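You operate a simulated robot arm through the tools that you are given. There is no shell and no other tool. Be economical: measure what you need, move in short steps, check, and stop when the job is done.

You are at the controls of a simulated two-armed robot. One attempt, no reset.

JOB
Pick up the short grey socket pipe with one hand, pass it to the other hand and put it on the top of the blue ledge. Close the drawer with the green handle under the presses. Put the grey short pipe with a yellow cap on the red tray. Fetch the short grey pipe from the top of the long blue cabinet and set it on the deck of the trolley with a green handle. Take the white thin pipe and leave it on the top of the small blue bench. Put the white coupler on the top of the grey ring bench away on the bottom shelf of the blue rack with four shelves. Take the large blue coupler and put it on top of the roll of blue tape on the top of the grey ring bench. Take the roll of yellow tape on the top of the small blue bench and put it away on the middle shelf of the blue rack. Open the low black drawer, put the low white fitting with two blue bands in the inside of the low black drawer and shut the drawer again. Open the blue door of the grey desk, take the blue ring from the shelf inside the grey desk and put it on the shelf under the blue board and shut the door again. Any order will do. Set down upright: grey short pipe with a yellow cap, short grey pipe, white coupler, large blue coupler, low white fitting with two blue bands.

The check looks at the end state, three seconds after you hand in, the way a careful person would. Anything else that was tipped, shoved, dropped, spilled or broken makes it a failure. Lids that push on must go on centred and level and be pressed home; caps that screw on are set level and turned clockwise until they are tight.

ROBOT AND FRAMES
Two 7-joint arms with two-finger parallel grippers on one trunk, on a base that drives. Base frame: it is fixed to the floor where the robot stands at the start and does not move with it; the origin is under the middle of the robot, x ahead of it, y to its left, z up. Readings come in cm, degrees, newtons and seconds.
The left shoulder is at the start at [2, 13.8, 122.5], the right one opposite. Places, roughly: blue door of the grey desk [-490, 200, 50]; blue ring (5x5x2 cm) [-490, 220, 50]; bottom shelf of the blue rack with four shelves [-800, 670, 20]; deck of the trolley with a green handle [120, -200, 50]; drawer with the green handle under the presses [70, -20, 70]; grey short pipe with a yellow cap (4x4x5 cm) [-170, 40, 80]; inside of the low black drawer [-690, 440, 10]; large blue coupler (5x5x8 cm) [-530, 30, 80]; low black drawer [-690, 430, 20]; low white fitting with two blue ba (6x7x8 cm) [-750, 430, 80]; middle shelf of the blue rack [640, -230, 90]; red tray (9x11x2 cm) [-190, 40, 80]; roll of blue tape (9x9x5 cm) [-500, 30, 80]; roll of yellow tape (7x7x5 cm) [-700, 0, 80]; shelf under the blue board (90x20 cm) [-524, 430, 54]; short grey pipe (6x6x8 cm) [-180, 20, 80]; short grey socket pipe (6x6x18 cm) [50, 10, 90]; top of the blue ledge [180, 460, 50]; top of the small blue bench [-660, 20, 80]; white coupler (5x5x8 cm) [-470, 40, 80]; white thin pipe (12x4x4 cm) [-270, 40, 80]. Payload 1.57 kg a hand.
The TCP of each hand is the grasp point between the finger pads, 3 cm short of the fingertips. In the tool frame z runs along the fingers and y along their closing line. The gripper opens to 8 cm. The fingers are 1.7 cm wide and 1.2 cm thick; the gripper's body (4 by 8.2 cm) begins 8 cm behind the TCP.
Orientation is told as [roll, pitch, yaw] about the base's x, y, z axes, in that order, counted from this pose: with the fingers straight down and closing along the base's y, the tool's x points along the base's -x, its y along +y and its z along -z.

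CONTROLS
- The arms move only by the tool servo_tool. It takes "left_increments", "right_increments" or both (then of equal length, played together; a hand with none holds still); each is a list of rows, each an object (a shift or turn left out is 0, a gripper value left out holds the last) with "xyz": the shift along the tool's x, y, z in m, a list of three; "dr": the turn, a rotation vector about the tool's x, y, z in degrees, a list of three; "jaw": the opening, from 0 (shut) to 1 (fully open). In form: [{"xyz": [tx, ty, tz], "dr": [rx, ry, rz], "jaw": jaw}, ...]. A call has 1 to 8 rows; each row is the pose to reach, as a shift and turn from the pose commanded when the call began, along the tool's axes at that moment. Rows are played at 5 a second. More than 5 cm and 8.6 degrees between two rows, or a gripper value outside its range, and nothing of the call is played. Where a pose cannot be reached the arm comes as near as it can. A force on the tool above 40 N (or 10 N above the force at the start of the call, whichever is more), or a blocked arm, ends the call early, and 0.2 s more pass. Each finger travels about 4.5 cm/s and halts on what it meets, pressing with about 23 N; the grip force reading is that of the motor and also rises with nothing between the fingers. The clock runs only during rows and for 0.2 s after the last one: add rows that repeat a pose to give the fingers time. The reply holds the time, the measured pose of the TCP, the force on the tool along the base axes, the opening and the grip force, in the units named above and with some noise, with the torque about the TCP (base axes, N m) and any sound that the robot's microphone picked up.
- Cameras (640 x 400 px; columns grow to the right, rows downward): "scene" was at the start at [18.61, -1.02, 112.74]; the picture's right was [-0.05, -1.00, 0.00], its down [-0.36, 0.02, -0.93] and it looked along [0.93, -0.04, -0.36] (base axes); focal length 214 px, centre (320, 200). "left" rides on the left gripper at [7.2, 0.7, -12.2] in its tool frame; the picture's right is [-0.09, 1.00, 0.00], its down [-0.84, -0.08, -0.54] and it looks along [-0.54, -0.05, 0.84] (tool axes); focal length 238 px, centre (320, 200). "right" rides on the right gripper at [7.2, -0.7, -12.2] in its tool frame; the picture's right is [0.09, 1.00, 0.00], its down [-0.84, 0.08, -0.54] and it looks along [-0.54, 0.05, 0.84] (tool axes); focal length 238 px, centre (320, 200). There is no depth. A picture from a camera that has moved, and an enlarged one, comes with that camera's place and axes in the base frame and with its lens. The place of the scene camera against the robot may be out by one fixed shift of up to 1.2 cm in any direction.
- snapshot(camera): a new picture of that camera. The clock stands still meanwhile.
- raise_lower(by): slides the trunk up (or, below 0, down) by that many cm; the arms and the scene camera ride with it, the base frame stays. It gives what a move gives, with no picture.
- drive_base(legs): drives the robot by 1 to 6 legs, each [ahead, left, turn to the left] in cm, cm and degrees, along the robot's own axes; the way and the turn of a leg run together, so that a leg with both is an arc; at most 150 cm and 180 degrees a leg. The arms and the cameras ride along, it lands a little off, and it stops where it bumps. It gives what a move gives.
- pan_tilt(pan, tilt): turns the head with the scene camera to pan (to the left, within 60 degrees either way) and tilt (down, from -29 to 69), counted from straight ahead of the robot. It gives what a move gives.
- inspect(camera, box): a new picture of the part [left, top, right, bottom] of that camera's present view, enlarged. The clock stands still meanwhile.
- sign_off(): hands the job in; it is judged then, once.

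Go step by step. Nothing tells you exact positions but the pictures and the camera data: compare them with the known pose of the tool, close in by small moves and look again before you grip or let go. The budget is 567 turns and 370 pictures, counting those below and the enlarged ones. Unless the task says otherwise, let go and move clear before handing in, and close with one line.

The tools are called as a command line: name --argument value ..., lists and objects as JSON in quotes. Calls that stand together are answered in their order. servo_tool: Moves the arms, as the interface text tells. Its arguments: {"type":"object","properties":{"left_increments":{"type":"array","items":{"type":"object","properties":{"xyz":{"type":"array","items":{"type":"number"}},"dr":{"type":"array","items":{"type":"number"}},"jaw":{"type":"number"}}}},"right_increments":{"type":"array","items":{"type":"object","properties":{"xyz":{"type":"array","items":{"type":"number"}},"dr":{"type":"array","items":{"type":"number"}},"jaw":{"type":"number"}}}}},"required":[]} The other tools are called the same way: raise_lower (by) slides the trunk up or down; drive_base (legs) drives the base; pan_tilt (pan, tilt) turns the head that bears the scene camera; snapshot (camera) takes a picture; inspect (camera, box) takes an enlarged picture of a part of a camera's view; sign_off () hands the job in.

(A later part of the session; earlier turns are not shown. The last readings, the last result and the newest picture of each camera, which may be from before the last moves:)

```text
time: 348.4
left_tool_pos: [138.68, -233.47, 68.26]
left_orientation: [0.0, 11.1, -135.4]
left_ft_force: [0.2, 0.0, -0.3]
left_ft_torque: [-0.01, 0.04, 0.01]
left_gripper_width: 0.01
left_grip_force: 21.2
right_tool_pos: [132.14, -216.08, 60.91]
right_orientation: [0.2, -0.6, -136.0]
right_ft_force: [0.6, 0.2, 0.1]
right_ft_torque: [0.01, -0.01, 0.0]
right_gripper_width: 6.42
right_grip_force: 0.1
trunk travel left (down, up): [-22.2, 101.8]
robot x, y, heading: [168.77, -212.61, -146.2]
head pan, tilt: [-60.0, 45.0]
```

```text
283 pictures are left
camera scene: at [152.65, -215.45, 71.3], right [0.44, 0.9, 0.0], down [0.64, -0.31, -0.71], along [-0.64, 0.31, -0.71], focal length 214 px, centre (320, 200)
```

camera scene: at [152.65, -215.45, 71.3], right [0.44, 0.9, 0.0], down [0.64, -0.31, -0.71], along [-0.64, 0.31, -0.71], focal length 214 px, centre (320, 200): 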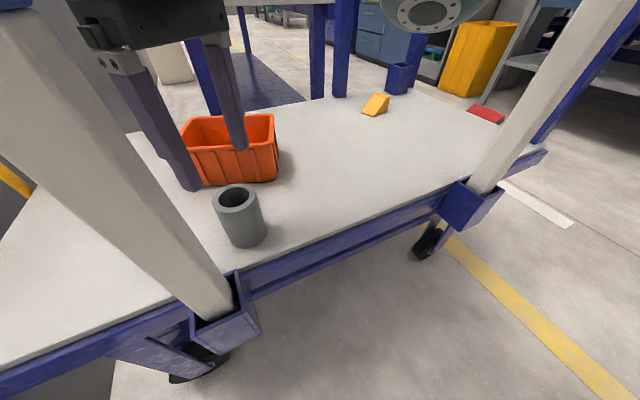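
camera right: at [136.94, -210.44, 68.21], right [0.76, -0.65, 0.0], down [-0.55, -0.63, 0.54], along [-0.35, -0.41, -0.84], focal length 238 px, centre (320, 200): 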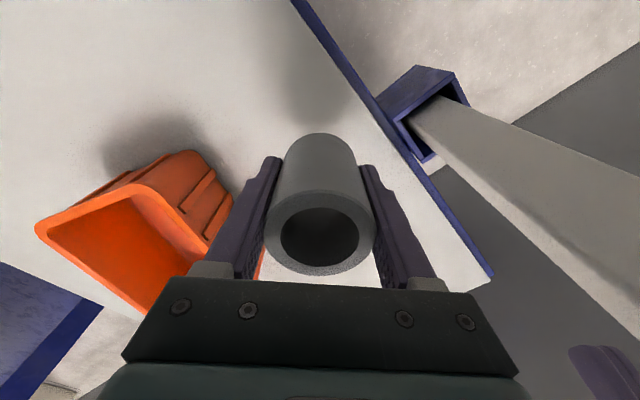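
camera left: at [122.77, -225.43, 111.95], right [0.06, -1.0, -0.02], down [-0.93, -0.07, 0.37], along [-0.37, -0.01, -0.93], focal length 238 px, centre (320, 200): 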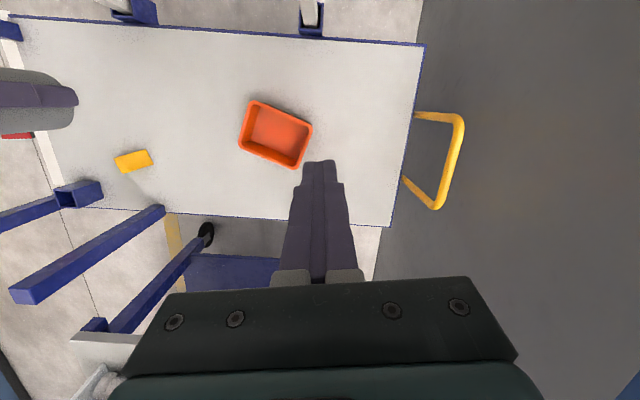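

Short grey pipe stands on the trolley deck. Raise, move away from the wall, and go for the white thin pipe at about [-267, 37] on the cabinet.

raise_lower --by 40

raise_lower --by 25

drive_base --legs '[[-62.6, -92.8, 0], [0, 0, -124], [0, 150, 0], [0, 150, 0], [0, 130, 0]]'

pan_tilt --pan 0 --tilt 45

snapshot --camera "scene"

```text
time: 352.2
left_tool_pos: [138.83, -233.56, 108.18]
left_orientation: [0.0, 11.1, -135.5]
left_ft_force: [-0.2, 0.1, -0.6]
left_ft_torque: [0.04, -0.03, 0.0]
left_gripper_width: 0.03
left_grip_force: 21.3
right_tool_pos: [132.05, -216.14, 101.07]
right_orientation: [0.3, -0.6, -136.0]
right_ft_force: [0.0, 0.0, 0.2]
right_ft_torque: [-0.01, 0.0, 0.0]
right_gripper_width: 6.37
right_grip_force: 0.1
trunk travel left (down, up): [-62.2, 61.8]
robot x, y, heading: [168.91, -213.33, -145.8]
head pan, tilt: [-60.0, 45.0]
```

```text
time: 354.8
left_tool_pos: [138.94, -233.48, 133.21]
left_orientation: [0.0, 11.1, -135.4]
left_ft_force: [0.0, -0.1, -0.7]
left_ft_torque: [0.0, -0.01, 0.01]
left_gripper_width: 0.0
left_grip_force: 21.3
right_tool_pos: [132.11, -216.05, 125.98]
right_orientation: [0.4, -0.7, -136.0]
right_ft_force: [0.5, -1.1, 0.2]
right_ft_torque: [0.02, 0.02, -0.01]
right_gripper_width: 6.4
right_grip_force: 0.0
trunk travel left (down, up): [-87.2, 36.8]
robot x, y, heading: [168.8, -213.14, -146.2]
head pan, tilt: [-60.0, 45.0]
```

```text
time: 385.8
left_tool_pos: [-261.17, -68.45, 133.25]
left_orientation: [0.0, 11.1, 100.0]
left_ft_force: [0.1, -1.0, -0.2]
left_ft_torque: [-0.01, 0.04, -0.04]
left_gripper_width: 0.0
left_grip_force: 21.8
right_tool_pos: [-243.0, -72.74, 125.9]
right_orientation: [0.3, -0.7, 99.3]
right_ft_force: [0.1, 0.7, -0.7]
right_ft_torque: [0.0, 0.05, -0.03]
right_gripper_width: 6.41
right_grip_force: 0.1
trunk travel left (down, up): [-87.2, 36.8]
robot x, y, heading: [-261.38, -104.65, 89.1]
head pan, tilt: [-60.0, 45.0]
```

```text
time: 387.1
left_tool_pos: [-261.14, -68.29, 133.29]
left_orientation: [0.0, 11.1, 99.9]
left_ft_force: [0.4, -0.3, -0.3]
left_ft_torque: [0.01, -0.03, 0.01]
left_gripper_width: 0.0
left_grip_force: 22.1
right_tool_pos: [-242.99, -72.72, 126.09]
right_orientation: [0.3, -0.7, 99.3]
right_ft_force: [-0.8, 0.5, 0.2]
right_ft_torque: [0.0, -0.01, 0.04]
right_gripper_width: 6.37
right_grip_force: 0.0
trunk travel left (down, up): [-87.2, 36.8]
robot x, y, heading: [-261.43, -104.77, 89.4]
head pan, tilt: [0.0, 45.0]
```

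```text
282 pictures are left
camera scene: at [-261.7, -87.25, 136.3], right [1.0, -0.01, 0.0], down [-0.01, -0.71, -0.71], along [0.01, 0.71, -0.71], focal length 214 px, centre (320, 200)
```

scene: 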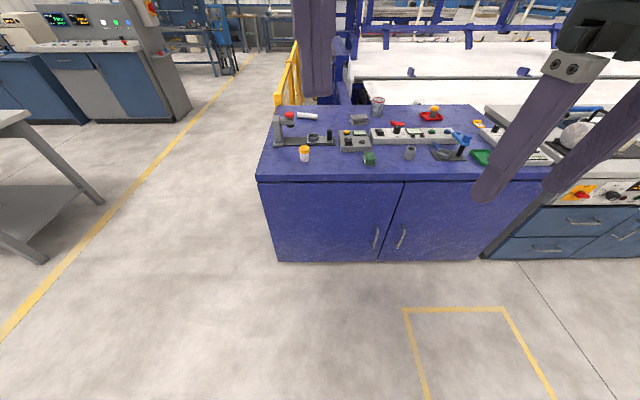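

White pipe lies at about [-268.5, 38.5], angled ~-25°. Turn the right hand to close across it and drive over.

servo_tool --right_increments '[{"dr": [0, 0, -8.5], "jaw": 1}, {"dr": [0, 0, -17]}, {"dr": [0, 0, -25.5]}, {"dr": [0, 0, -34]}, {"dr": [0, 0, -42.5]}, {"dr": [0, 0, -51]}, {"dr": [0, 0, -55]}]'

drive_base --legs '[[110, 25.5, 0.6]]'

raise_lower --by -22

snapshot --camera "right"

snapshot --camera "scene"

```text
time: 388.7
left_tool_pos: [-261.15, -68.39, 133.13]
left_orientation: [0.0, 11.1, 99.9]
left_ft_force: [0.3, -0.7, -0.5]
left_ft_torque: [0.01, -0.02, -0.02]
left_gripper_width: 0.02
left_grip_force: 21.3
right_tool_pos: [-243.03, -72.66, 125.93]
right_orientation: [-0.3, -0.7, 154.3]
right_ft_force: [-0.5, 0.4, 0.5]
right_ft_torque: [0.04, -0.04, 0.03]
right_gripper_width: 7.97
right_grip_force: 0.1
trunk travel left (down, up): [-87.2, 36.8]
robot x, y, heading: [-261.2, -105.08, 89.5]
head pan, tilt: [0.0, 45.0]
```

```text
time: 394.4
left_tool_pos: [-286.98, 40.78, 133.25]
left_orientation: [0.0, 11.0, 101.0]
left_ft_force: [0.1, -0.6, 0.2]
left_ft_torque: [0.01, -0.01, -0.02]
left_gripper_width: 0.01
left_grip_force: 21.1
right_tool_pos: [-268.64, 36.74, 126.04]
right_orientation: [-0.4, -0.6, 155.3]
right_ft_force: [-0.3, 0.3, 0.3]
right_ft_torque: [0.0, 0.05, -0.01]
right_gripper_width: 8.0
right_grip_force: 0.1
trunk travel left (down, up): [-87.2, 36.8]
robot x, y, heading: [-286.19, 4.39, 90.4]
head pan, tilt: [0.0, 45.0]
```

```text
time: 396.8
left_tool_pos: [-286.9, 40.66, 111.1]
left_orientation: [0.0, 11.1, 100.9]
left_ft_force: [1.2, -0.4, 0.4]
left_ft_torque: [0.03, -0.02, -0.02]
left_gripper_width: 0.0
left_grip_force: 20.9
right_tool_pos: [-268.58, 36.79, 104.01]
right_orientation: [-0.4, -0.6, 155.2]
right_ft_force: [0.5, 0.3, 0.1]
right_ft_torque: [0.0, 0.0, -0.04]
right_gripper_width: 8.01
right_grip_force: 0.1
trunk travel left (down, up): [-65.2, 58.8]
robot x, y, heading: [-286.27, 4.49, 90.2]
head pan, tilt: [0.0, 45.0]
```

```text
281 pictures are left
camera right: at [-261.64, 34.23, 116.17], right [-0.33, -0.94, -0.01], down [-0.79, 0.27, 0.55], along [-0.52, 0.19, -0.83], focal length 238 px, centre (320, 200)
```

right: 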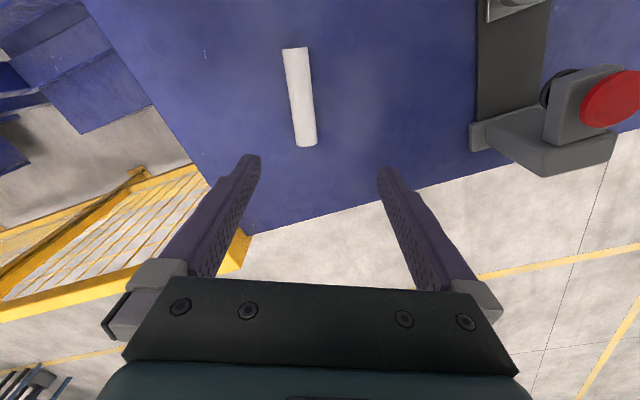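

```text
280 pictures are left
camera scene: at [-287.1, 21.86, 114.31], right [1.0, 0.0, 0.0], down [0.0, -0.71, -0.71], along [0.0, 0.71, -0.71], focal length 214 px, centre (320, 200)
```

scene: 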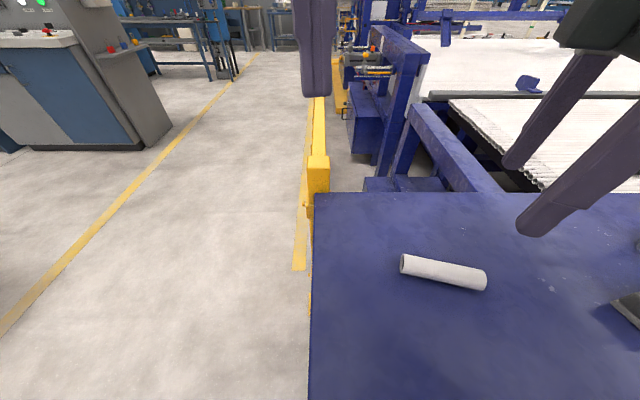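

servo_tool --right_increments '[{"xyz": [0.0075, -0.0244, 0], "dr": [0, 0, -6]}, {"xyz": [0.0075, -0.0244, 0], "dr": [0, 0, -12]}]'

raise_lower --by -12

snapshot --camera "right"

snapshot --camera "scene"

```text
time: 397.4
left_tool_pos: [-286.83, 40.8, 111.22]
left_orientation: [0.0, 11.0, 100.9]
left_ft_force: [-0.1, -0.7, -0.1]
left_ft_torque: [0.0, -0.01, 0.02]
left_gripper_width: 0.0
left_grip_force: 20.7
right_tool_pos: [-267.04, 38.69, 103.96]
right_orientation: [-0.5, -0.6, 167.3]
right_ft_force: [0.6, -0.1, -0.4]
right_ft_torque: [0.0, 0.01, 0.02]
right_gripper_width: 8.02
right_grip_force: 0.1
trunk travel left (down, up): [-65.2, 58.8]
robot x, y, heading: [-286.05, 4.43, 90.0]
head pan, tilt: [0.0, 45.0]
```

```text
time: 398.9
left_tool_pos: [-286.91, 40.85, 99.18]
left_orientation: [0.0, 11.1, 100.9]
left_ft_force: [0.3, 0.3, -0.8]
left_ft_torque: [-0.02, 0.0, -0.02]
left_gripper_width: 0.0
left_grip_force: 20.7
right_tool_pos: [-266.91, 38.57, 91.94]
right_orientation: [-0.5, -0.6, 167.4]
right_ft_force: [0.2, 0.8, -0.4]
right_ft_torque: [0.01, -0.01, -0.03]
right_gripper_width: 8.0
right_grip_force: 0.0
trunk travel left (down, up): [-53.2, 70.8]
robot x, y, heading: [-286.16, 4.19, 90.4]
head pan, tilt: [0.0, 45.0]
```

```text
279 pictures are left
camera right: at [-259.6, 37.59, 104.21], right [-0.13, -0.99, -0.01], down [-0.83, 0.1, 0.55], along [-0.54, 0.08, -0.84], focal length 238 px, centre (320, 200)
```

right: 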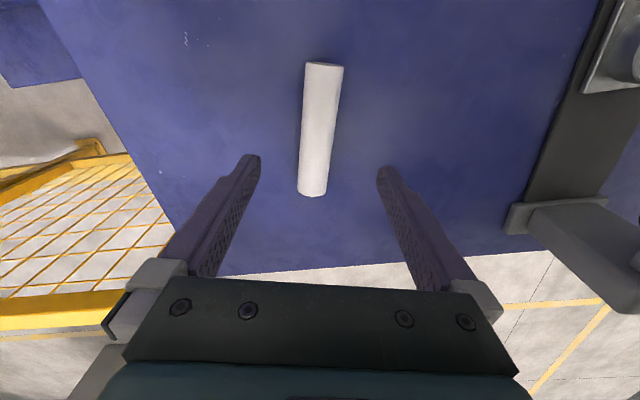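

```text
278 pictures are left
camera scene: at [-287.1, 21.86, 102.31], right [1.0, 0.0, 0.0], down [0.0, -0.71, -0.71], along [0.0, 0.71, -0.71], focal length 214 px, centre (320, 200)
```

scene: 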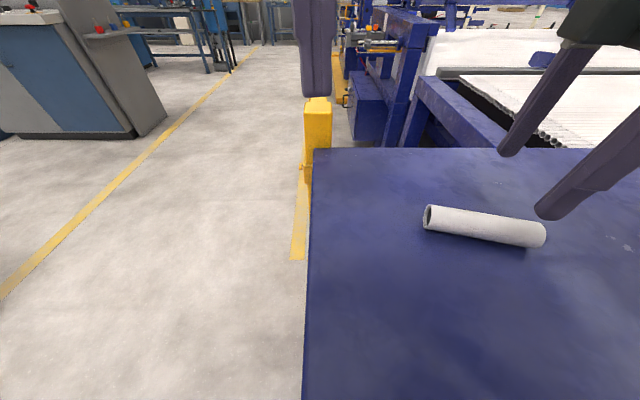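

raise_lower --by -9

servo_tool --right_increments '[{"jaw": 0, "dr": [0, 0, 3]}, {"jaw": 0, "dr": [0, 0, 3]}, {"jaw": 0, "dr": [0, 0, 3]}, {"jaw": 0, "dr": [0, 0, 3]}, {"jaw": 0, "dr": [0, 0, 3]}, {"jaw": 0, "dr": [0, 0, 3]}]'

raise_lower --by 30

snapshot --camera "right"

```text
time: 400.1
left_tool_pos: [-286.92, 40.77, 90.16]
left_orientation: [0.0, 11.2, 100.9]
left_ft_force: [1.0, 0.1, 0.7]
left_ft_torque: [-0.02, 0.02, 0.01]
left_gripper_width: 0.0
left_grip_force: 20.8
right_tool_pos: [-266.91, 38.64, 83.05]
right_orientation: [-0.5, -0.6, 167.4]
right_ft_force: [-2.4, -3.4, 11.1]
right_ft_torque: [-0.69, 0.08, -0.05]
right_gripper_width: 8.01
right_grip_force: 0.1
trunk travel left (down, up): [-44.2, 79.8]
robot x, y, heading: [-286.44, 4.4, 90.2]
head pan, tilt: [0.0, 45.0]
```

```text
time: 400.7
left_tool_pos: [-286.8, 40.86, 90.1]
left_orientation: [-0.1, 11.1, 100.9]
left_ft_force: [1.0, -0.2, -0.6]
left_ft_torque: [-0.04, -0.01, -0.01]
left_gripper_width: 0.0
left_grip_force: 21.2
right_tool_pos: [-267.04, 38.43, 83.09]
right_orientation: [-0.1, -0.5, 164.5]
right_ft_force: [-1.2, -6.8, 8.2]
right_ft_torque: [-0.38, 0.02, -0.05]
right_gripper_width: 3.19
right_grip_force: 3.1
trunk travel left (down, up): [-44.2, 79.8]
robot x, y, heading: [-286.62, 4.42, 90.6]
head pan, tilt: [0.0, 45.0]
stopped in row 3 (right hand): the force on the tool passed its limit at 43 N (the readings are from after the stop); the commanded pose is now the measured one
```

```text
time: 403.7
left_tool_pos: [-286.91, 40.7, 120.23]
left_orientation: [0.0, 11.1, 100.9]
left_ft_force: [0.7, 0.0, -0.9]
left_ft_torque: [0.01, -0.02, -0.02]
left_gripper_width: 0.0
left_grip_force: 21.1
right_tool_pos: [-266.98, 38.45, 112.98]
right_orientation: [-0.2, -0.6, 164.5]
right_ft_force: [-0.4, -0.3, -0.9]
right_ft_torque: [0.05, -0.01, 0.01]
right_gripper_width: 3.02
right_grip_force: 23.4
trunk travel left (down, up): [-74.2, 49.8]
robot x, y, heading: [-286.19, 4.39, 90.3]
head pan, tilt: [0.0, 45.0]
```

```text
277 pictures are left
camera right: at [-259.7, 37.11, 125.25], right [-0.18, -0.98, 0.0], down [-0.82, 0.15, 0.55], along [-0.54, 0.1, -0.84], focal length 238 px, centre (320, 200)
```

right: 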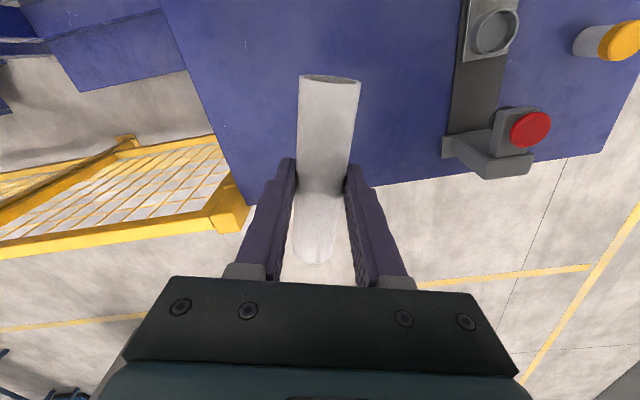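

White pipe held (cabinet top is z≈80). Now back into the aisle and go left; stop at x≈-500 to survey the grey ring bench.

drive_base --legs '[[-105, 0, 0], [0, 110, 0], [0, 104, 0]]'

snapshot --camera "scene"

```text
time: 419.3
left_tool_pos: [-500.05, -68.92, 120.13]
left_orientation: [0.1, 11.1, 102.6]
left_ft_force: [0.6, -0.1, 0.4]
left_ft_torque: [0.02, 0.03, -0.03]
left_gripper_width: 0.0
left_grip_force: 21.6
right_tool_pos: [-480.28, -70.55, 112.93]
right_orientation: [-0.2, -0.5, 166.2]
right_ft_force: [-0.5, 0.1, 0.1]
right_ft_torque: [0.01, -0.03, -0.02]
right_gripper_width: 3.0
right_grip_force: 22.8
trunk travel left (down, up): [-74.2, 49.8]
robot x, y, heading: [-498.35, -105.49, 92.0]
head pan, tilt: [0.0, 45.0]
```

```text
276 pictures are left
camera scene: at [-499.84, -87.73, 123.3], right [1.0, 0.04, 0.0], down [0.02, -0.71, -0.71], along [-0.02, 0.71, -0.71], focal length 214 px, centre (320, 200)
```

scene: 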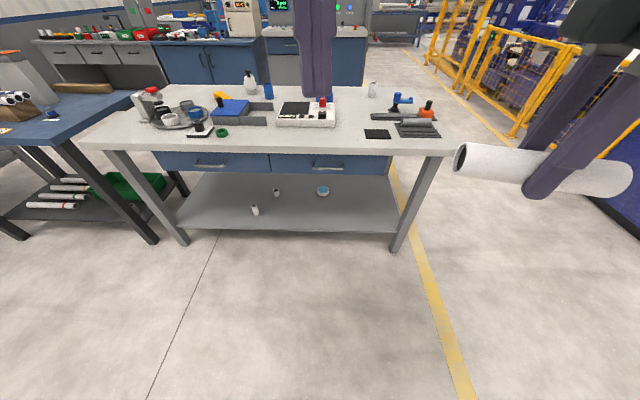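

inspect --camera "scene" --box '[0, 50, 460, 260]'

inspect --camera "scene" --box '[100, 60, 460, 170]'

```text
1.39 times, centred on (230, 155) of scene
camera zoom: at [-499.84, -87.73, 123.3], right [1.0, 0.04, 0.0], down [0.02, -0.71, -0.71], along [-0.02, 0.71, -0.71], focal length 298 px, centre (445, 263)
```

zoom: 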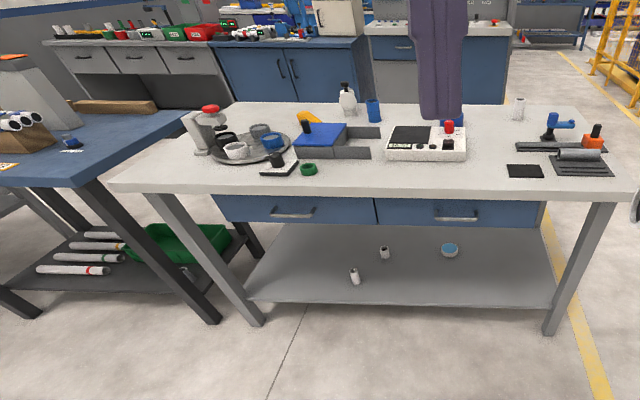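

```text
1.78 times, centred on (280, 115) of scene
camera zoom: at [-499.84, -87.73, 123.3], right [1.0, 0.04, 0.0], down [0.02, -0.71, -0.71], along [-0.02, 0.71, -0.71], focal length 381 px, centre (391, 351)
```

zoom: 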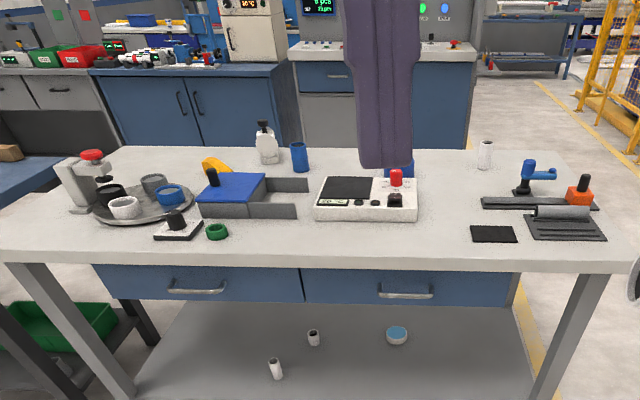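

Blue coupler, white coupler and a blue tape roll (behind the finger) are in view. Continue left to the small blue bench.

drive_base --legs '[[0, 150, -1.8]]'

snapshot --camera "scene"

inspect --camera "scene" --box '[120, 60, 480, 200]'

```text
time: 426.7
left_tool_pos: [-648.09, -71.77, 120.15]
left_orientation: [0.0, 11.0, 101.0]
left_ft_force: [-0.7, -0.5, 0.2]
left_ft_torque: [0.01, 0.0, 0.04]
left_gripper_width: 0.0
left_grip_force: 21.1
right_tool_pos: [-628.1, -74.06, 112.98]
right_orientation: [-0.2, -0.5, 164.5]
right_ft_force: [-0.2, 0.8, -0.4]
right_ft_torque: [-0.04, -0.02, -0.01]
right_gripper_width: 3.01
right_grip_force: 23.0
trunk travel left (down, up): [-74.2, 49.8]
robot x, y, heading: [-647.57, -108.09, 90.4]
head pan, tilt: [0.0, 45.0]
```

```text
273 pictures are left
camera scene: at [-648.24, -90.68, 123.3], right [1.0, 0.0, 0.0], down [0.0, -0.71, -0.71], along [0.0, 0.71, -0.71], focal length 214 px, centre (320, 200)
```

scene: 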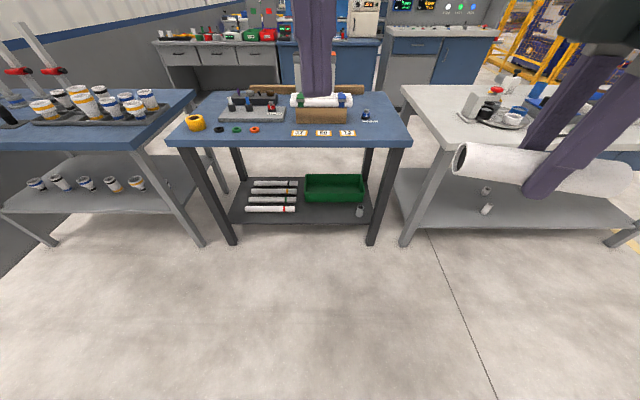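

```text
1.78 times, centred on (300, 130) of scene
camera zoom: at [-648.24, -90.68, 123.3], right [1.0, 0.0, 0.0], down [0.0, -0.71, -0.71], along [0.0, 0.71, -0.71], focal length 381 px, centre (356, 324)
```

zoom: 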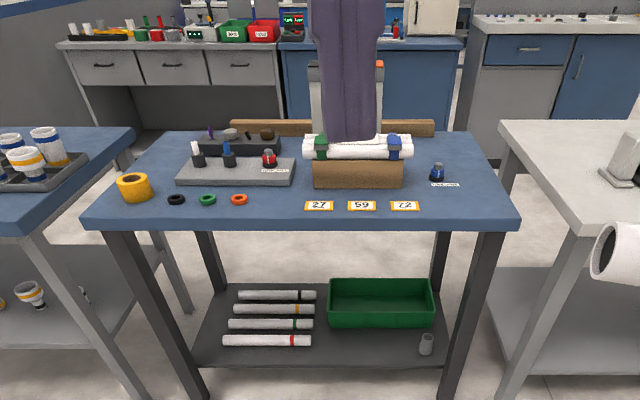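

The small blue bench has free space at its front right, around [-618, -4]. Move the left hand outboard so it does not come down on the block, then drive in.

servo_tool --left_increments '[{"xyz": [0.016, 0.044, 0]}, {"xyz": [0.032, 0.088, 0]}, {"xyz": [0.048, 0.132, 0]}, {"xyz": [0.064, 0.176, 0]}, {"xyz": [0.08, 0.22, 0]}]'

drive_base --legs '[[69, -9.5, 0]]'

raise_lower --by -12

snapshot --camera "right"

snapshot --camera "scene"

```text
time: 427.9
left_tool_pos: [-668.09, -84.14, 120.91]
left_orientation: [1.2, 13.5, 100.5]
left_ft_force: [0.8, 0.4, 0.1]
left_ft_torque: [0.0, -0.01, 0.0]
left_gripper_width: 0.01
left_grip_force: 21.5
right_tool_pos: [-628.09, -74.11, 112.91]
right_orientation: [-0.2, -0.4, 164.4]
right_ft_force: [1.1, 0.1, -0.2]
right_ft_torque: [-0.03, 0.01, -0.03]
right_gripper_width: 2.98
right_grip_force: 23.1
trunk travel left (down, up): [-74.2, 49.8]
robot x, y, heading: [-647.52, -108.6, 90.4]
head pan, tilt: [0.0, 45.0]
```

```text
time: 431.7
left_tool_pos: [-659.37, -14.9, 120.81]
left_orientation: [1.3, 13.3, 101.2]
left_ft_force: [-0.6, -0.3, 0.3]
left_ft_torque: [-0.01, -0.01, 0.02]
left_gripper_width: 0.0
left_grip_force: 21.4
right_tool_pos: [-619.08, -4.64, 113.1]
right_orientation: [-0.2, -0.5, 164.7]
right_ft_force: [0.6, 0.5, -0.5]
right_ft_torque: [0.01, 0.0, -0.04]
right_gripper_width: 3.01
right_grip_force: 23.2
trunk travel left (down, up): [-74.2, 49.8]
robot x, y, heading: [-638.4, -38.7, 90.6]
head pan, tilt: [0.0, 45.0]
```

```text
time: 433.2
left_tool_pos: [-659.43, -14.92, 108.81]
left_orientation: [1.3, 13.4, 101.2]
left_ft_force: [0.1, 0.7, -1.4]
left_ft_torque: [-0.06, 0.02, -0.04]
left_gripper_width: 0.02
left_grip_force: 21.9
right_tool_pos: [-619.17, -4.59, 101.08]
right_orientation: [-0.1, -0.5, 164.6]
right_ft_force: [0.1, -0.7, -0.7]
right_ft_torque: [-0.01, 0.02, -0.02]
right_gripper_width: 3.0
right_grip_force: 22.7
trunk travel left (down, up): [-62.2, 61.8]
robot x, y, heading: [-638.42, -38.86, 90.1]
head pan, tilt: [0.0, 45.0]
```

```text
271 pictures are left
camera right: at [-611.88, -5.93, 113.26], right [-0.17, -0.98, 0.0], down [-0.82, 0.14, 0.55], along [-0.54, 0.1, -0.84], focal length 238 px, centre (320, 200)
```

right: 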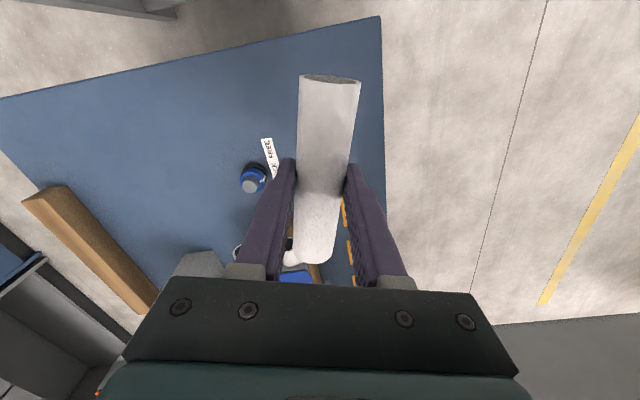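

```text
270 pictures are left
camera scene: at [-639.24, -21.31, 111.31], right [1.0, 0.01, 0.0], down [0.01, -0.71, -0.71], along [-0.01, 0.71, -0.71], focal length 214 px, centre (320, 200)
```

scene: 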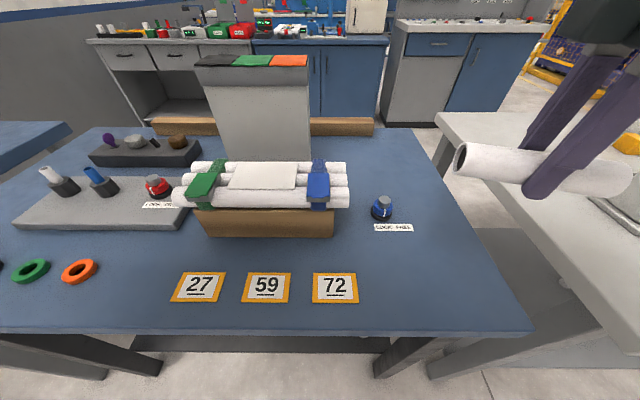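

raise_lower --by -16.5

raise_lower --by -0.8

raise_lower --by -0.5

snapshot --camera "scene"

```text
time: 435.1
left_tool_pos: [-659.28, -14.94, 92.36]
left_orientation: [1.3, 13.4, 101.4]
left_ft_force: [-0.1, 0.2, -0.1]
left_ft_torque: [-0.05, 0.0, 0.02]
left_gripper_width: 0.0
left_grip_force: 22.2
right_tool_pos: [-619.24, -4.66, 84.53]
right_orientation: [-0.2, -0.5, 164.7]
right_ft_force: [0.4, -0.7, -0.1]
right_ft_torque: [0.01, 0.0, -0.02]
right_gripper_width: 3.0
right_grip_force: 22.7
trunk travel left (down, up): [-45.7, 78.3]
robot x, y, heading: [-638.7, -38.99, 90.4]
head pan, tilt: [0.0, 45.0]
```

```text
time: 435.7
left_tool_pos: [-659.37, -14.84, 91.45]
left_orientation: [1.3, 13.5, 101.4]
left_ft_force: [0.8, -0.1, -0.1]
left_ft_torque: [0.01, 0.01, 0.0]
left_gripper_width: 0.0
left_grip_force: 21.9
right_tool_pos: [-619.16, -4.67, 83.79]
right_orientation: [-0.2, -0.5, 164.7]
right_ft_force: [0.3, 1.3, -0.3]
right_ft_torque: [-0.03, -0.02, -0.02]
right_gripper_width: 3.0
right_grip_force: 22.8
trunk travel left (down, up): [-44.9, 79.1]
robot x, y, heading: [-638.34, -38.96, 90.4]
head pan, tilt: [0.0, 45.0]
```

```text
time: 436.2
left_tool_pos: [-659.33, -15.04, 91.04]
left_orientation: [1.3, 13.3, 101.2]
left_ft_force: [-0.6, 1.4, 0.1]
left_ft_torque: [0.02, 0.02, 0.0]
left_gripper_width: 0.0
left_grip_force: 21.0
right_tool_pos: [-619.17, -4.72, 83.29]
right_orientation: [-0.1, -0.5, 164.6]
right_ft_force: [-0.6, -1.2, -0.1]
right_ft_torque: [0.01, 0.01, 0.02]
right_gripper_width: 2.98
right_grip_force: 23.3
trunk travel left (down, up): [-44.4, 79.6]
robot x, y, heading: [-638.38, -39.01, 90.1]
head pan, tilt: [0.0, 45.0]
```

```text
269 pictures are left
camera scene: at [-639.24, -21.32, 93.5], right [1.0, 0.01, 0.0], down [0.01, -0.71, -0.71], along [-0.01, 0.71, -0.71], focal length 214 px, centre (320, 200)
```

scene: 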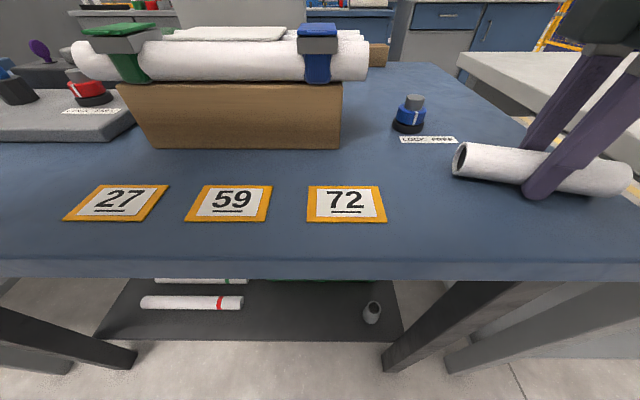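

Shift 2.5 cm inward from the table edge, then continue down.

servo_tool --right_increments '[{"xyz": [-0.012, 0.003, 0]}, {"xyz": [-0.024, 0.0066, 0]}]'

raise_lower --by -0.4

raise_lower --by -0.3

raise_lower --by -0.3

```text
time: 436.8
left_tool_pos: [-659.32, -14.97, 90.98]
left_orientation: [1.3, 13.4, 101.2]
left_ft_force: [0.2, 0.2, 0.2]
left_ft_torque: [0.03, 0.0, 0.0]
left_gripper_width: 0.01
left_grip_force: 21.4
right_tool_pos: [-621.64, -4.6, 83.3]
right_orientation: [-0.2, -0.6, 164.6]
right_ft_force: [-0.9, -0.7, -0.8]
right_ft_torque: [-0.02, -0.02, -0.01]
right_gripper_width: 3.0
right_grip_force: 23.0
trunk travel left (down, up): [-44.4, 79.6]
robot x, y, heading: [-638.58, -38.99, 90.4]
head pan, tilt: [0.0, 45.0]
```

```text
time: 437.3
left_tool_pos: [-659.35, -14.91, 90.59]
left_orientation: [1.3, 13.4, 101.3]
left_ft_force: [-0.2, -0.4, -1.0]
left_ft_torque: [0.02, -0.01, 0.01]
left_gripper_width: 0.0
left_grip_force: 21.3
right_tool_pos: [-621.58, -4.63, 82.95]
right_orientation: [-0.3, -0.6, 164.6]
right_ft_force: [-1.4, -6.3, 22.4]
right_ft_torque: [-0.64, -0.15, -0.24]
right_gripper_width: 2.99
right_grip_force: 22.8
trunk travel left (down, up): [-44.0, 80.0]
robot x, y, heading: [-638.52, -38.73, 90.0]
head pan, tilt: [0.0, 45.0]
```

```text
time: 437.7
left_tool_pos: [-659.26, -14.94, 90.52]
left_orientation: [1.3, 13.5, 101.2]
left_ft_force: [-1.4, 0.0, 0.5]
left_ft_torque: [0.0, 0.0, 0.01]
left_gripper_width: 0.0
left_grip_force: 21.0
right_tool_pos: [-621.6, -4.68, 83.09]
right_orientation: [-0.3, -0.7, 164.7]
right_ft_force: [1.8, -2.1, 5.9]
right_ft_torque: [-0.2, -0.12, 0.03]
right_gripper_width: 2.96
right_grip_force: 23.5
trunk travel left (down, up): [-44.0, 80.0]
robot x, y, heading: [-638.15, -38.61, 90.5]
head pan, tilt: [0.0, 45.0]
stopped: the force on the tool passed its limit at 48 N (the readings are from after the stop); the commanded pose is now the measured one
```

```text
time: 438.1
left_tool_pos: [-659.31, -14.87, 90.3]
left_orientation: [1.3, 13.5, 101.3]
left_ft_force: [-0.4, -0.1, -0.6]
left_ft_torque: [0.0, 0.02, 0.0]
left_gripper_width: 0.04
left_grip_force: 21.4
right_tool_pos: [-621.71, -4.69, 82.94]
right_orientation: [-0.4, -0.8, 164.8]
right_ft_force: [2.7, -2.2, 7.2]
right_ft_torque: [-0.21, -0.23, 0.06]
right_gripper_width: 3.0
right_grip_force: 22.7
trunk travel left (down, up): [-43.7, 80.3]
robot x, y, heading: [-638.43, -39.05, 90.3]
head pan, tilt: [0.0, 45.0]
stopped: the force on the tool passed its limit at 44 N (the readings are from after the stop); the commanded pose is now the measured one
```

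Contact. Relieve a little, open gently and lift.

raise_lower --by 0.3

servo_tool --right_increments '[{"jaw": 0.42}, {"jaw": 0.47}, {"jaw": 0.52}, {"jaw": 0.57}, {"jaw": 0.57}]'

raise_lower --by 15

snapshot --camera "scene"

```text
time: 438.7
left_tool_pos: [-659.31, -14.89, 90.56]
left_orientation: [1.3, 13.5, 101.1]
left_ft_force: [0.2, 0.0, -0.1]
left_ft_torque: [0.0, 0.02, 0.0]
left_gripper_width: 0.0
left_grip_force: 21.3
right_tool_pos: [-621.83, -4.66, 83.3]
right_orientation: [-0.3, -0.9, 164.8]
right_ft_force: [-0.3, 0.0, -0.9]
right_ft_torque: [-0.01, -0.02, -0.02]
right_gripper_width: 3.01
right_grip_force: 22.6
trunk travel left (down, up): [-44.0, 80.0]
robot x, y, heading: [-638.25, -38.53, 90.4]
head pan, tilt: [0.0, 45.0]
```

```text
time: 439.9
left_tool_pos: [-659.39, -14.92, 90.58]
left_orientation: [1.3, 13.5, 101.2]
left_ft_force: [0.3, 0.4, -0.7]
left_ft_torque: [0.03, 0.0, 0.01]
left_gripper_width: 0.0
left_grip_force: 21.5
right_tool_pos: [-621.8, -4.56, 83.26]
right_orientation: [-0.3, -0.9, 164.7]
right_ft_force: [-0.2, 0.6, 0.2]
right_ft_torque: [-0.03, -0.01, -0.01]
right_gripper_width: 4.57
right_grip_force: 0.1
trunk travel left (down, up): [-44.0, 80.0]
robot x, y, heading: [-638.03, -39.29, 90.3]
head pan, tilt: [0.0, 45.0]
```

```text
time: 441.6
left_tool_pos: [-659.28, -15.06, 105.59]
left_orientation: [1.3, 13.5, 101.2]
left_ft_force: [-0.4, -1.1, -0.3]
left_ft_torque: [0.02, 0.02, 0.01]
left_gripper_width: 0.0
left_grip_force: 22.2
right_tool_pos: [-621.77, -4.59, 98.29]
right_orientation: [-0.3, -0.9, 164.8]
right_ft_force: [0.8, -0.6, -0.3]
right_ft_torque: [-0.03, 0.0, -0.03]
right_gripper_width: 4.56
right_grip_force: 0.1
trunk travel left (down, up): [-59.0, 65.0]
robot x, y, heading: [-638.56, -38.75, 90.5]
head pan, tilt: [0.0, 45.0]
```

```text
268 pictures are left
camera scene: at [-639.24, -21.35, 108.11], right [1.0, 0.01, 0.0], down [0.01, -0.71, -0.71], along [-0.01, 0.71, -0.71], focal length 214 px, centre (320, 200)
```

scene: 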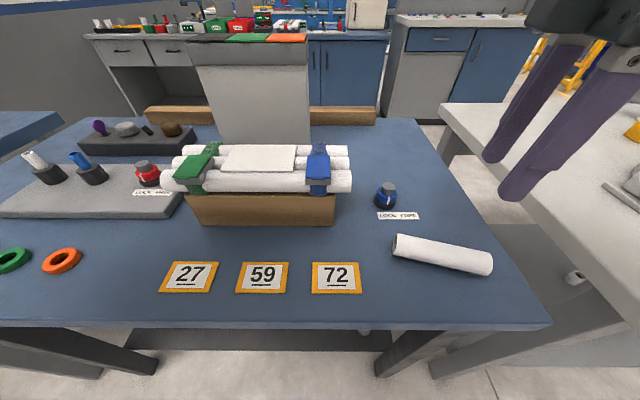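

White pipe placed on the small blue bench. Next: the grey ring bench. Turn the right hand back, raise and go over the large blue coupler at about [-531, 31].

raise_lower --by 25

servo_tool --right_increments '[{"dr": [0, 0, 8.2], "jaw": 1}, {"dr": [0, 0, 16.4]}, {"dr": [0, 0, 24.6]}, {"dr": [0, 0, 32.8]}, {"dr": [0, 0, 41]}, {"dr": [0, 0, 49.2]}, {"dr": [0, 0, 57.4]}, {"dr": [0, 0.5, 64]}]'

drive_base --legs '[[-15, 0, 0], [0, -92, 0], [47, 0, 0]]'

snapshot --camera "scene"

snapshot --camera "right"

```text
time: 444.2
left_tool_pos: [-659.41, -15.02, 130.61]
left_orientation: [1.3, 13.4, 101.2]
left_ft_force: [-0.2, -0.5, 0.2]
left_ft_torque: [-0.03, -0.01, -0.03]
left_gripper_width: 0.0
left_grip_force: 21.3
right_tool_pos: [-621.87, -4.58, 123.36]
right_orientation: [-0.3, -0.9, 164.8]
right_ft_force: [0.2, -0.3, 1.4]
right_ft_torque: [-0.02, 0.01, 0.01]
right_gripper_width: 4.56
right_grip_force: 0.0
trunk travel left (down, up): [-84.0, 40.0]
robot x, y, heading: [-638.34, -38.69, 90.3]
head pan, tilt: [0.0, 45.0]
```

```text
time: 446.0
left_tool_pos: [-659.32, -14.96, 130.52]
left_orientation: [1.3, 13.6, 101.2]
left_ft_force: [0.5, -0.8, 0.1]
left_ft_torque: [0.02, 0.04, -0.03]
left_gripper_width: 0.0
left_grip_force: 21.0
right_tool_pos: [-621.74, -4.52, 123.25]
right_orientation: [0.4, -0.3, 100.6]
right_ft_force: [-0.1, 0.0, 0.0]
right_ft_torque: [-0.02, 0.01, -0.02]
right_gripper_width: 8.0
right_grip_force: 0.1
trunk travel left (down, up): [-84.0, 40.0]
robot x, y, heading: [-638.57, -39.12, 90.2]
head pan, tilt: [0.0, 45.0]
```

```text
time: 454.2
left_tool_pos: [-567.02, 17.1, 130.65]
left_orientation: [1.4, 13.5, 101.3]
left_ft_force: [0.5, 0.4, -0.4]
left_ft_torque: [0.0, -0.03, -0.01]
left_gripper_width: 0.0
left_grip_force: 21.7
right_tool_pos: [-529.55, 27.3, 123.27]
right_orientation: [0.3, -0.3, 100.6]
right_ft_force: [0.3, 0.0, 0.2]
right_ft_torque: [0.01, 0.0, -0.03]
right_gripper_width: 8.01
right_grip_force: 0.1
trunk travel left (down, up): [-84.0, 40.0]
robot x, y, heading: [-546.29, -6.79, 89.9]
head pan, tilt: [0.0, 45.0]
```

```text
267 pictures are left
camera scene: at [-546.97, 10.6, 133.11], right [1.0, 0.01, 0.0], down [0.0, -0.71, -0.71], along [0.0, 0.71, -0.71], focal length 214 px, centre (320, 200)
```

scene: 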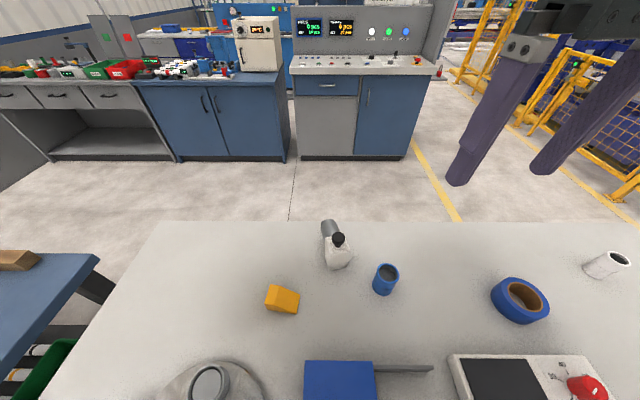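

```text
266 pictures are left
camera right: at [-527.32, 20.35, 135.53], right [-0.96, -0.28, 0.01], down [-0.23, 0.81, 0.55], along [-0.16, 0.52, -0.84], focal length 238 px, centre (320, 200)
```

right: 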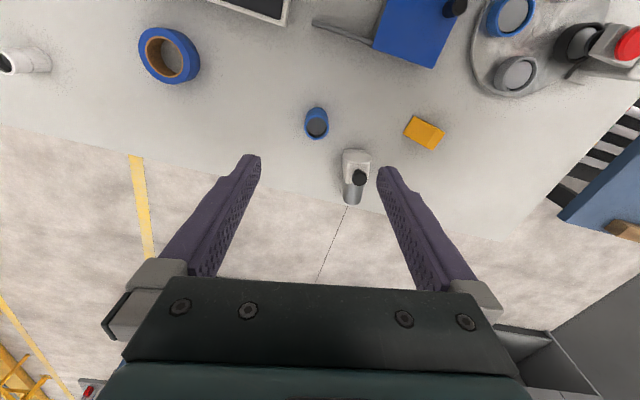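

Blue coupler at [-531.2, 34], top z≈86.5; blue tape at about [-502.5, 28.8], top ≈85. Align and descend on the coupler.

drive_base --legs '[[6.7, 1.7, 0]]'

raise_lower --by -29

snapshot --camera "right"

snapshot --camera "scene"

```text
time: 455.2
left_tool_pos: [-568.74, 23.76, 130.57]
left_orientation: [1.3, 13.5, 101.2]
left_ft_force: [0.1, -0.1, -0.2]
left_ft_torque: [0.0, 0.01, -0.01]
left_gripper_width: 0.04
left_grip_force: 21.2
right_tool_pos: [-531.18, 33.95, 123.25]
right_orientation: [0.4, -0.3, 100.7]
right_ft_force: [0.3, 0.0, -0.3]
right_ft_torque: [-0.02, -0.03, 0.03]
right_gripper_width: 8.0
right_grip_force: 0.0
trunk travel left (down, up): [-84.0, 40.0]
robot x, y, heading: [-548.15, 0.02, 90.3]
head pan, tilt: [0.0, 45.0]
```

```text
time: 458.1
left_tool_pos: [-568.91, 23.71, 101.6]
left_orientation: [1.3, 13.5, 101.2]
left_ft_force: [-0.5, 0.7, -0.2]
left_ft_torque: [-0.01, 0.0, -0.01]
left_gripper_width: 0.0
left_grip_force: 21.4
right_tool_pos: [-531.31, 33.91, 94.25]
right_orientation: [0.3, -0.4, 100.7]
right_ft_force: [-0.4, 0.3, -0.1]
right_ft_torque: [0.02, -0.02, -0.06]
right_gripper_width: 7.98
right_grip_force: 0.0
trunk travel left (down, up): [-55.0, 69.0]
robot x, y, heading: [-547.71, -0.29, 90.3]
head pan, tilt: [0.0, 45.0]
```

```text
265 pictures are left
camera right: at [-529.06, 27.04, 106.53], right [-0.96, -0.28, 0.01], down [-0.23, 0.81, 0.55], along [-0.16, 0.52, -0.84], focal length 238 px, centre (320, 200)
```

right: 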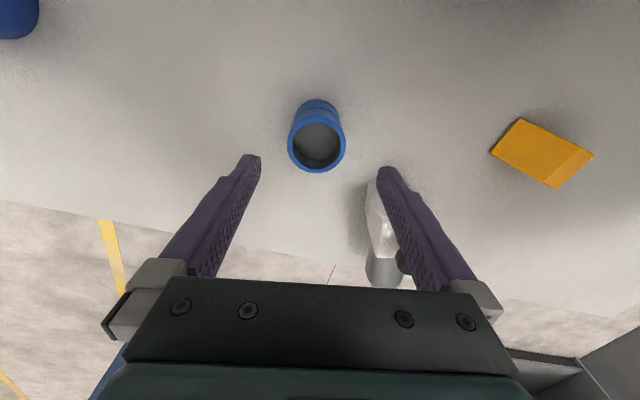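

```text
264 pictures are left
camera scene: at [-548.71, 17.29, 104.12], right [1.0, 0.01, 0.0], down [0.0, -0.71, -0.71], along [0.0, 0.71, -0.71], focal length 214 px, centre (320, 200)
```

scene: 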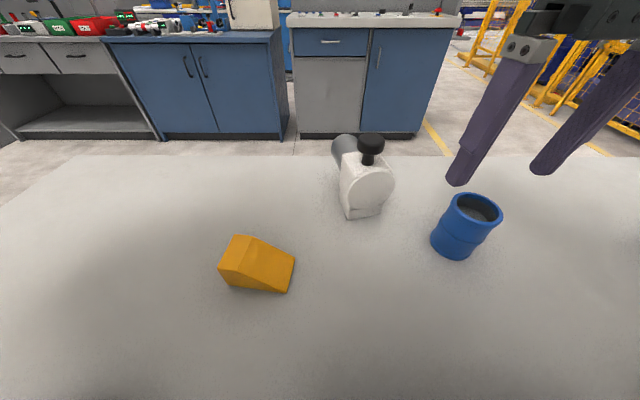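

raise_lower --by -10

servo_tool --right_increments '[{"jaw": 0}, {"jaw": 0}, {"jaw": 0}, {"jaw": 0}, {"jaw": 0}, {"jaw": 0}]'

raise_lower --by 20

snapshot --camera "scene"

```text
time: 459.5
left_tool_pos: [-568.74, 23.71, 91.55]
left_orientation: [1.3, 13.5, 101.2]
left_ft_force: [0.3, -0.2, 0.0]
left_ft_torque: [0.02, 0.04, 0.0]
left_gripper_width: 0.0
left_grip_force: 21.8
right_tool_pos: [-531.19, 33.92, 84.2]
right_orientation: [0.5, -0.3, 100.8]
right_ft_force: [-0.3, -0.6, -0.1]
right_ft_torque: [0.02, -0.01, 0.01]
right_gripper_width: 8.01
right_grip_force: 0.0
trunk travel left (down, up): [-45.0, 79.0]
robot x, y, heading: [-547.65, -0.11, 90.3]
head pan, tilt: [0.0, 45.0]
```

```text
time: 460.9
left_tool_pos: [-568.82, 23.71, 91.6]
left_orientation: [1.3, 13.7, 101.2]
left_ft_force: [0.3, 0.0, 0.0]
left_ft_torque: [-0.02, 0.01, 0.01]
left_gripper_width: 0.0
left_grip_force: 21.8
right_tool_pos: [-531.23, 33.94, 84.31]
right_orientation: [0.5, -0.3, 100.8]
right_ft_force: [1.0, -0.6, 0.4]
right_ft_torque: [0.02, -0.02, -0.01]
right_gripper_width: 4.91
right_grip_force: 23.5
trunk travel left (down, up): [-45.0, 79.0]
robot x, y, heading: [-547.8, 0.06, 90.3]
head pan, tilt: [0.0, 45.0]
```

```text
time: 463.0
left_tool_pos: [-568.71, 23.64, 111.64]
left_orientation: [1.3, 13.5, 101.3]
left_ft_force: [-0.1, -0.1, 0.2]
left_ft_torque: [0.01, 0.04, 0.02]
left_gripper_width: 0.01
left_grip_force: 20.9
right_tool_pos: [-531.28, 33.99, 104.33]
right_orientation: [0.3, -0.3, 100.8]
right_ft_force: [0.3, -0.6, -0.4]
right_ft_torque: [0.04, -0.01, 0.0]
right_gripper_width: 4.93
right_grip_force: 23.1
trunk travel left (down, up): [-65.0, 59.0]
robot x, y, heading: [-548.08, -0.09, 90.3]
head pan, tilt: [0.0, 45.0]
```

```text
263 pictures are left
camera scene: at [-548.71, 17.29, 114.11], right [1.0, 0.01, 0.0], down [0.0, -0.71, -0.71], along [0.0, 0.71, -0.71], focal length 214 px, centre (320, 200)
```

scene: 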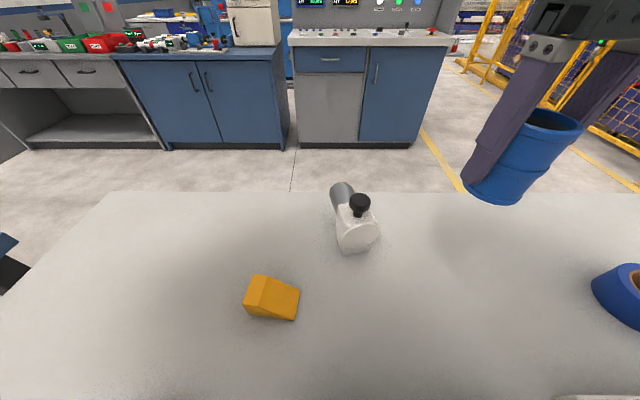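

Held. Move over the tape roll (about 28.5 cm to the right) and look.

drive_base --legs '[[-5, -28.5, 0]]'

snapshot --camera "right"

snapshot --camera "scene"

```text
time: 465.0
left_tool_pos: [-540.2, 18.82, 111.45]
left_orientation: [1.4, 13.5, 101.3]
left_ft_force: [-0.4, -0.5, -0.2]
left_ft_torque: [-0.01, -0.02, 0.02]
left_gripper_width: 0.01
left_grip_force: 21.9
right_tool_pos: [-502.66, 29.13, 104.27]
right_orientation: [0.4, -0.3, 100.8]
right_ft_force: [0.4, -0.8, -1.2]
right_ft_torque: [-0.03, 0.01, -0.05]
right_gripper_width: 4.9
right_grip_force: 22.6
trunk travel left (down, up): [-65.0, 59.0]
robot x, y, heading: [-519.12, -5.14, 90.4]
head pan, tilt: [0.0, 45.0]
```

```text
262 pictures are left
camera right: at [-500.44, 22.24, 116.52], right [-0.96, -0.28, 0.01], down [-0.23, 0.81, 0.55], along [-0.16, 0.52, -0.84], focal length 238 px, centre (320, 200)
```

right: 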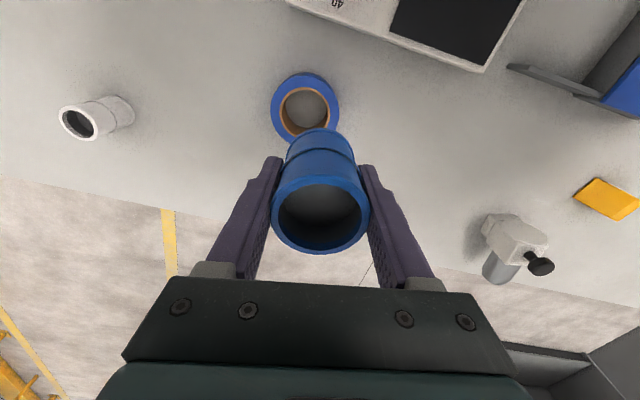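

```text
261 pictures are left
camera scene: at [-520.06, 12.46, 114.11], right [1.0, 0.01, 0.0], down [0.01, -0.71, -0.71], along [-0.01, 0.71, -0.71], focal length 214 px, centre (320, 200)
```

scene: 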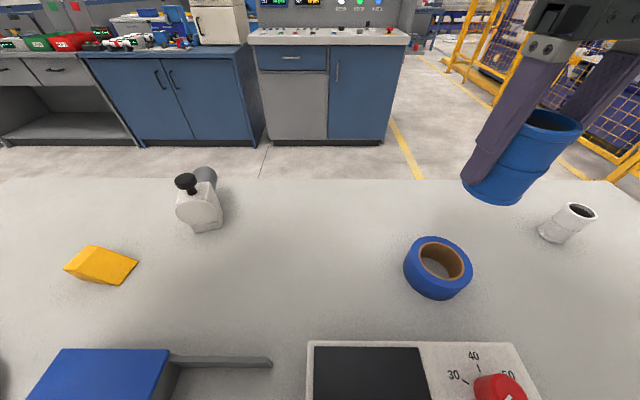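

inspect --camera "scene" --box '[380, 90, 620, 310]'

inspect --camera "right" --box '[240, 50, 400, 270]'

```text
1.82 times, centred on (500, 200) of scene
camera zoom: at [-520.06, 12.46, 114.11], right [1.0, 0.01, 0.0], down [0.01, -0.71, -0.71], along [-0.01, 0.71, -0.71], focal length 390 px, centre (-7, 200)
```

zoom: 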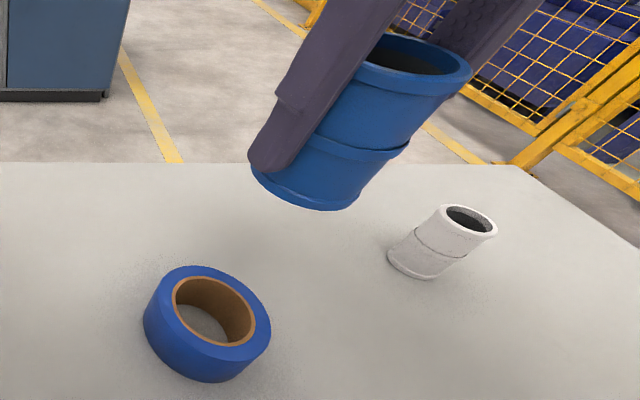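

```text
1.82 times, centred on (320, 160) of right
camera zoom: at [-500.44, 22.24, 116.52], right [-0.96, -0.28, 0.01], down [-0.23, 0.81, 0.55], along [-0.16, 0.52, -0.84], focal length 433 px, centre (320, 273)
```

zoom: 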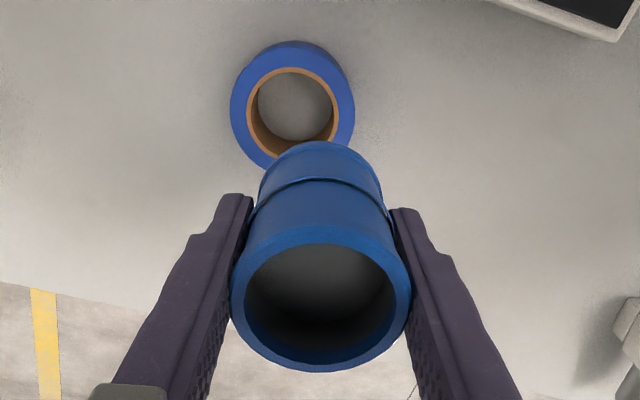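

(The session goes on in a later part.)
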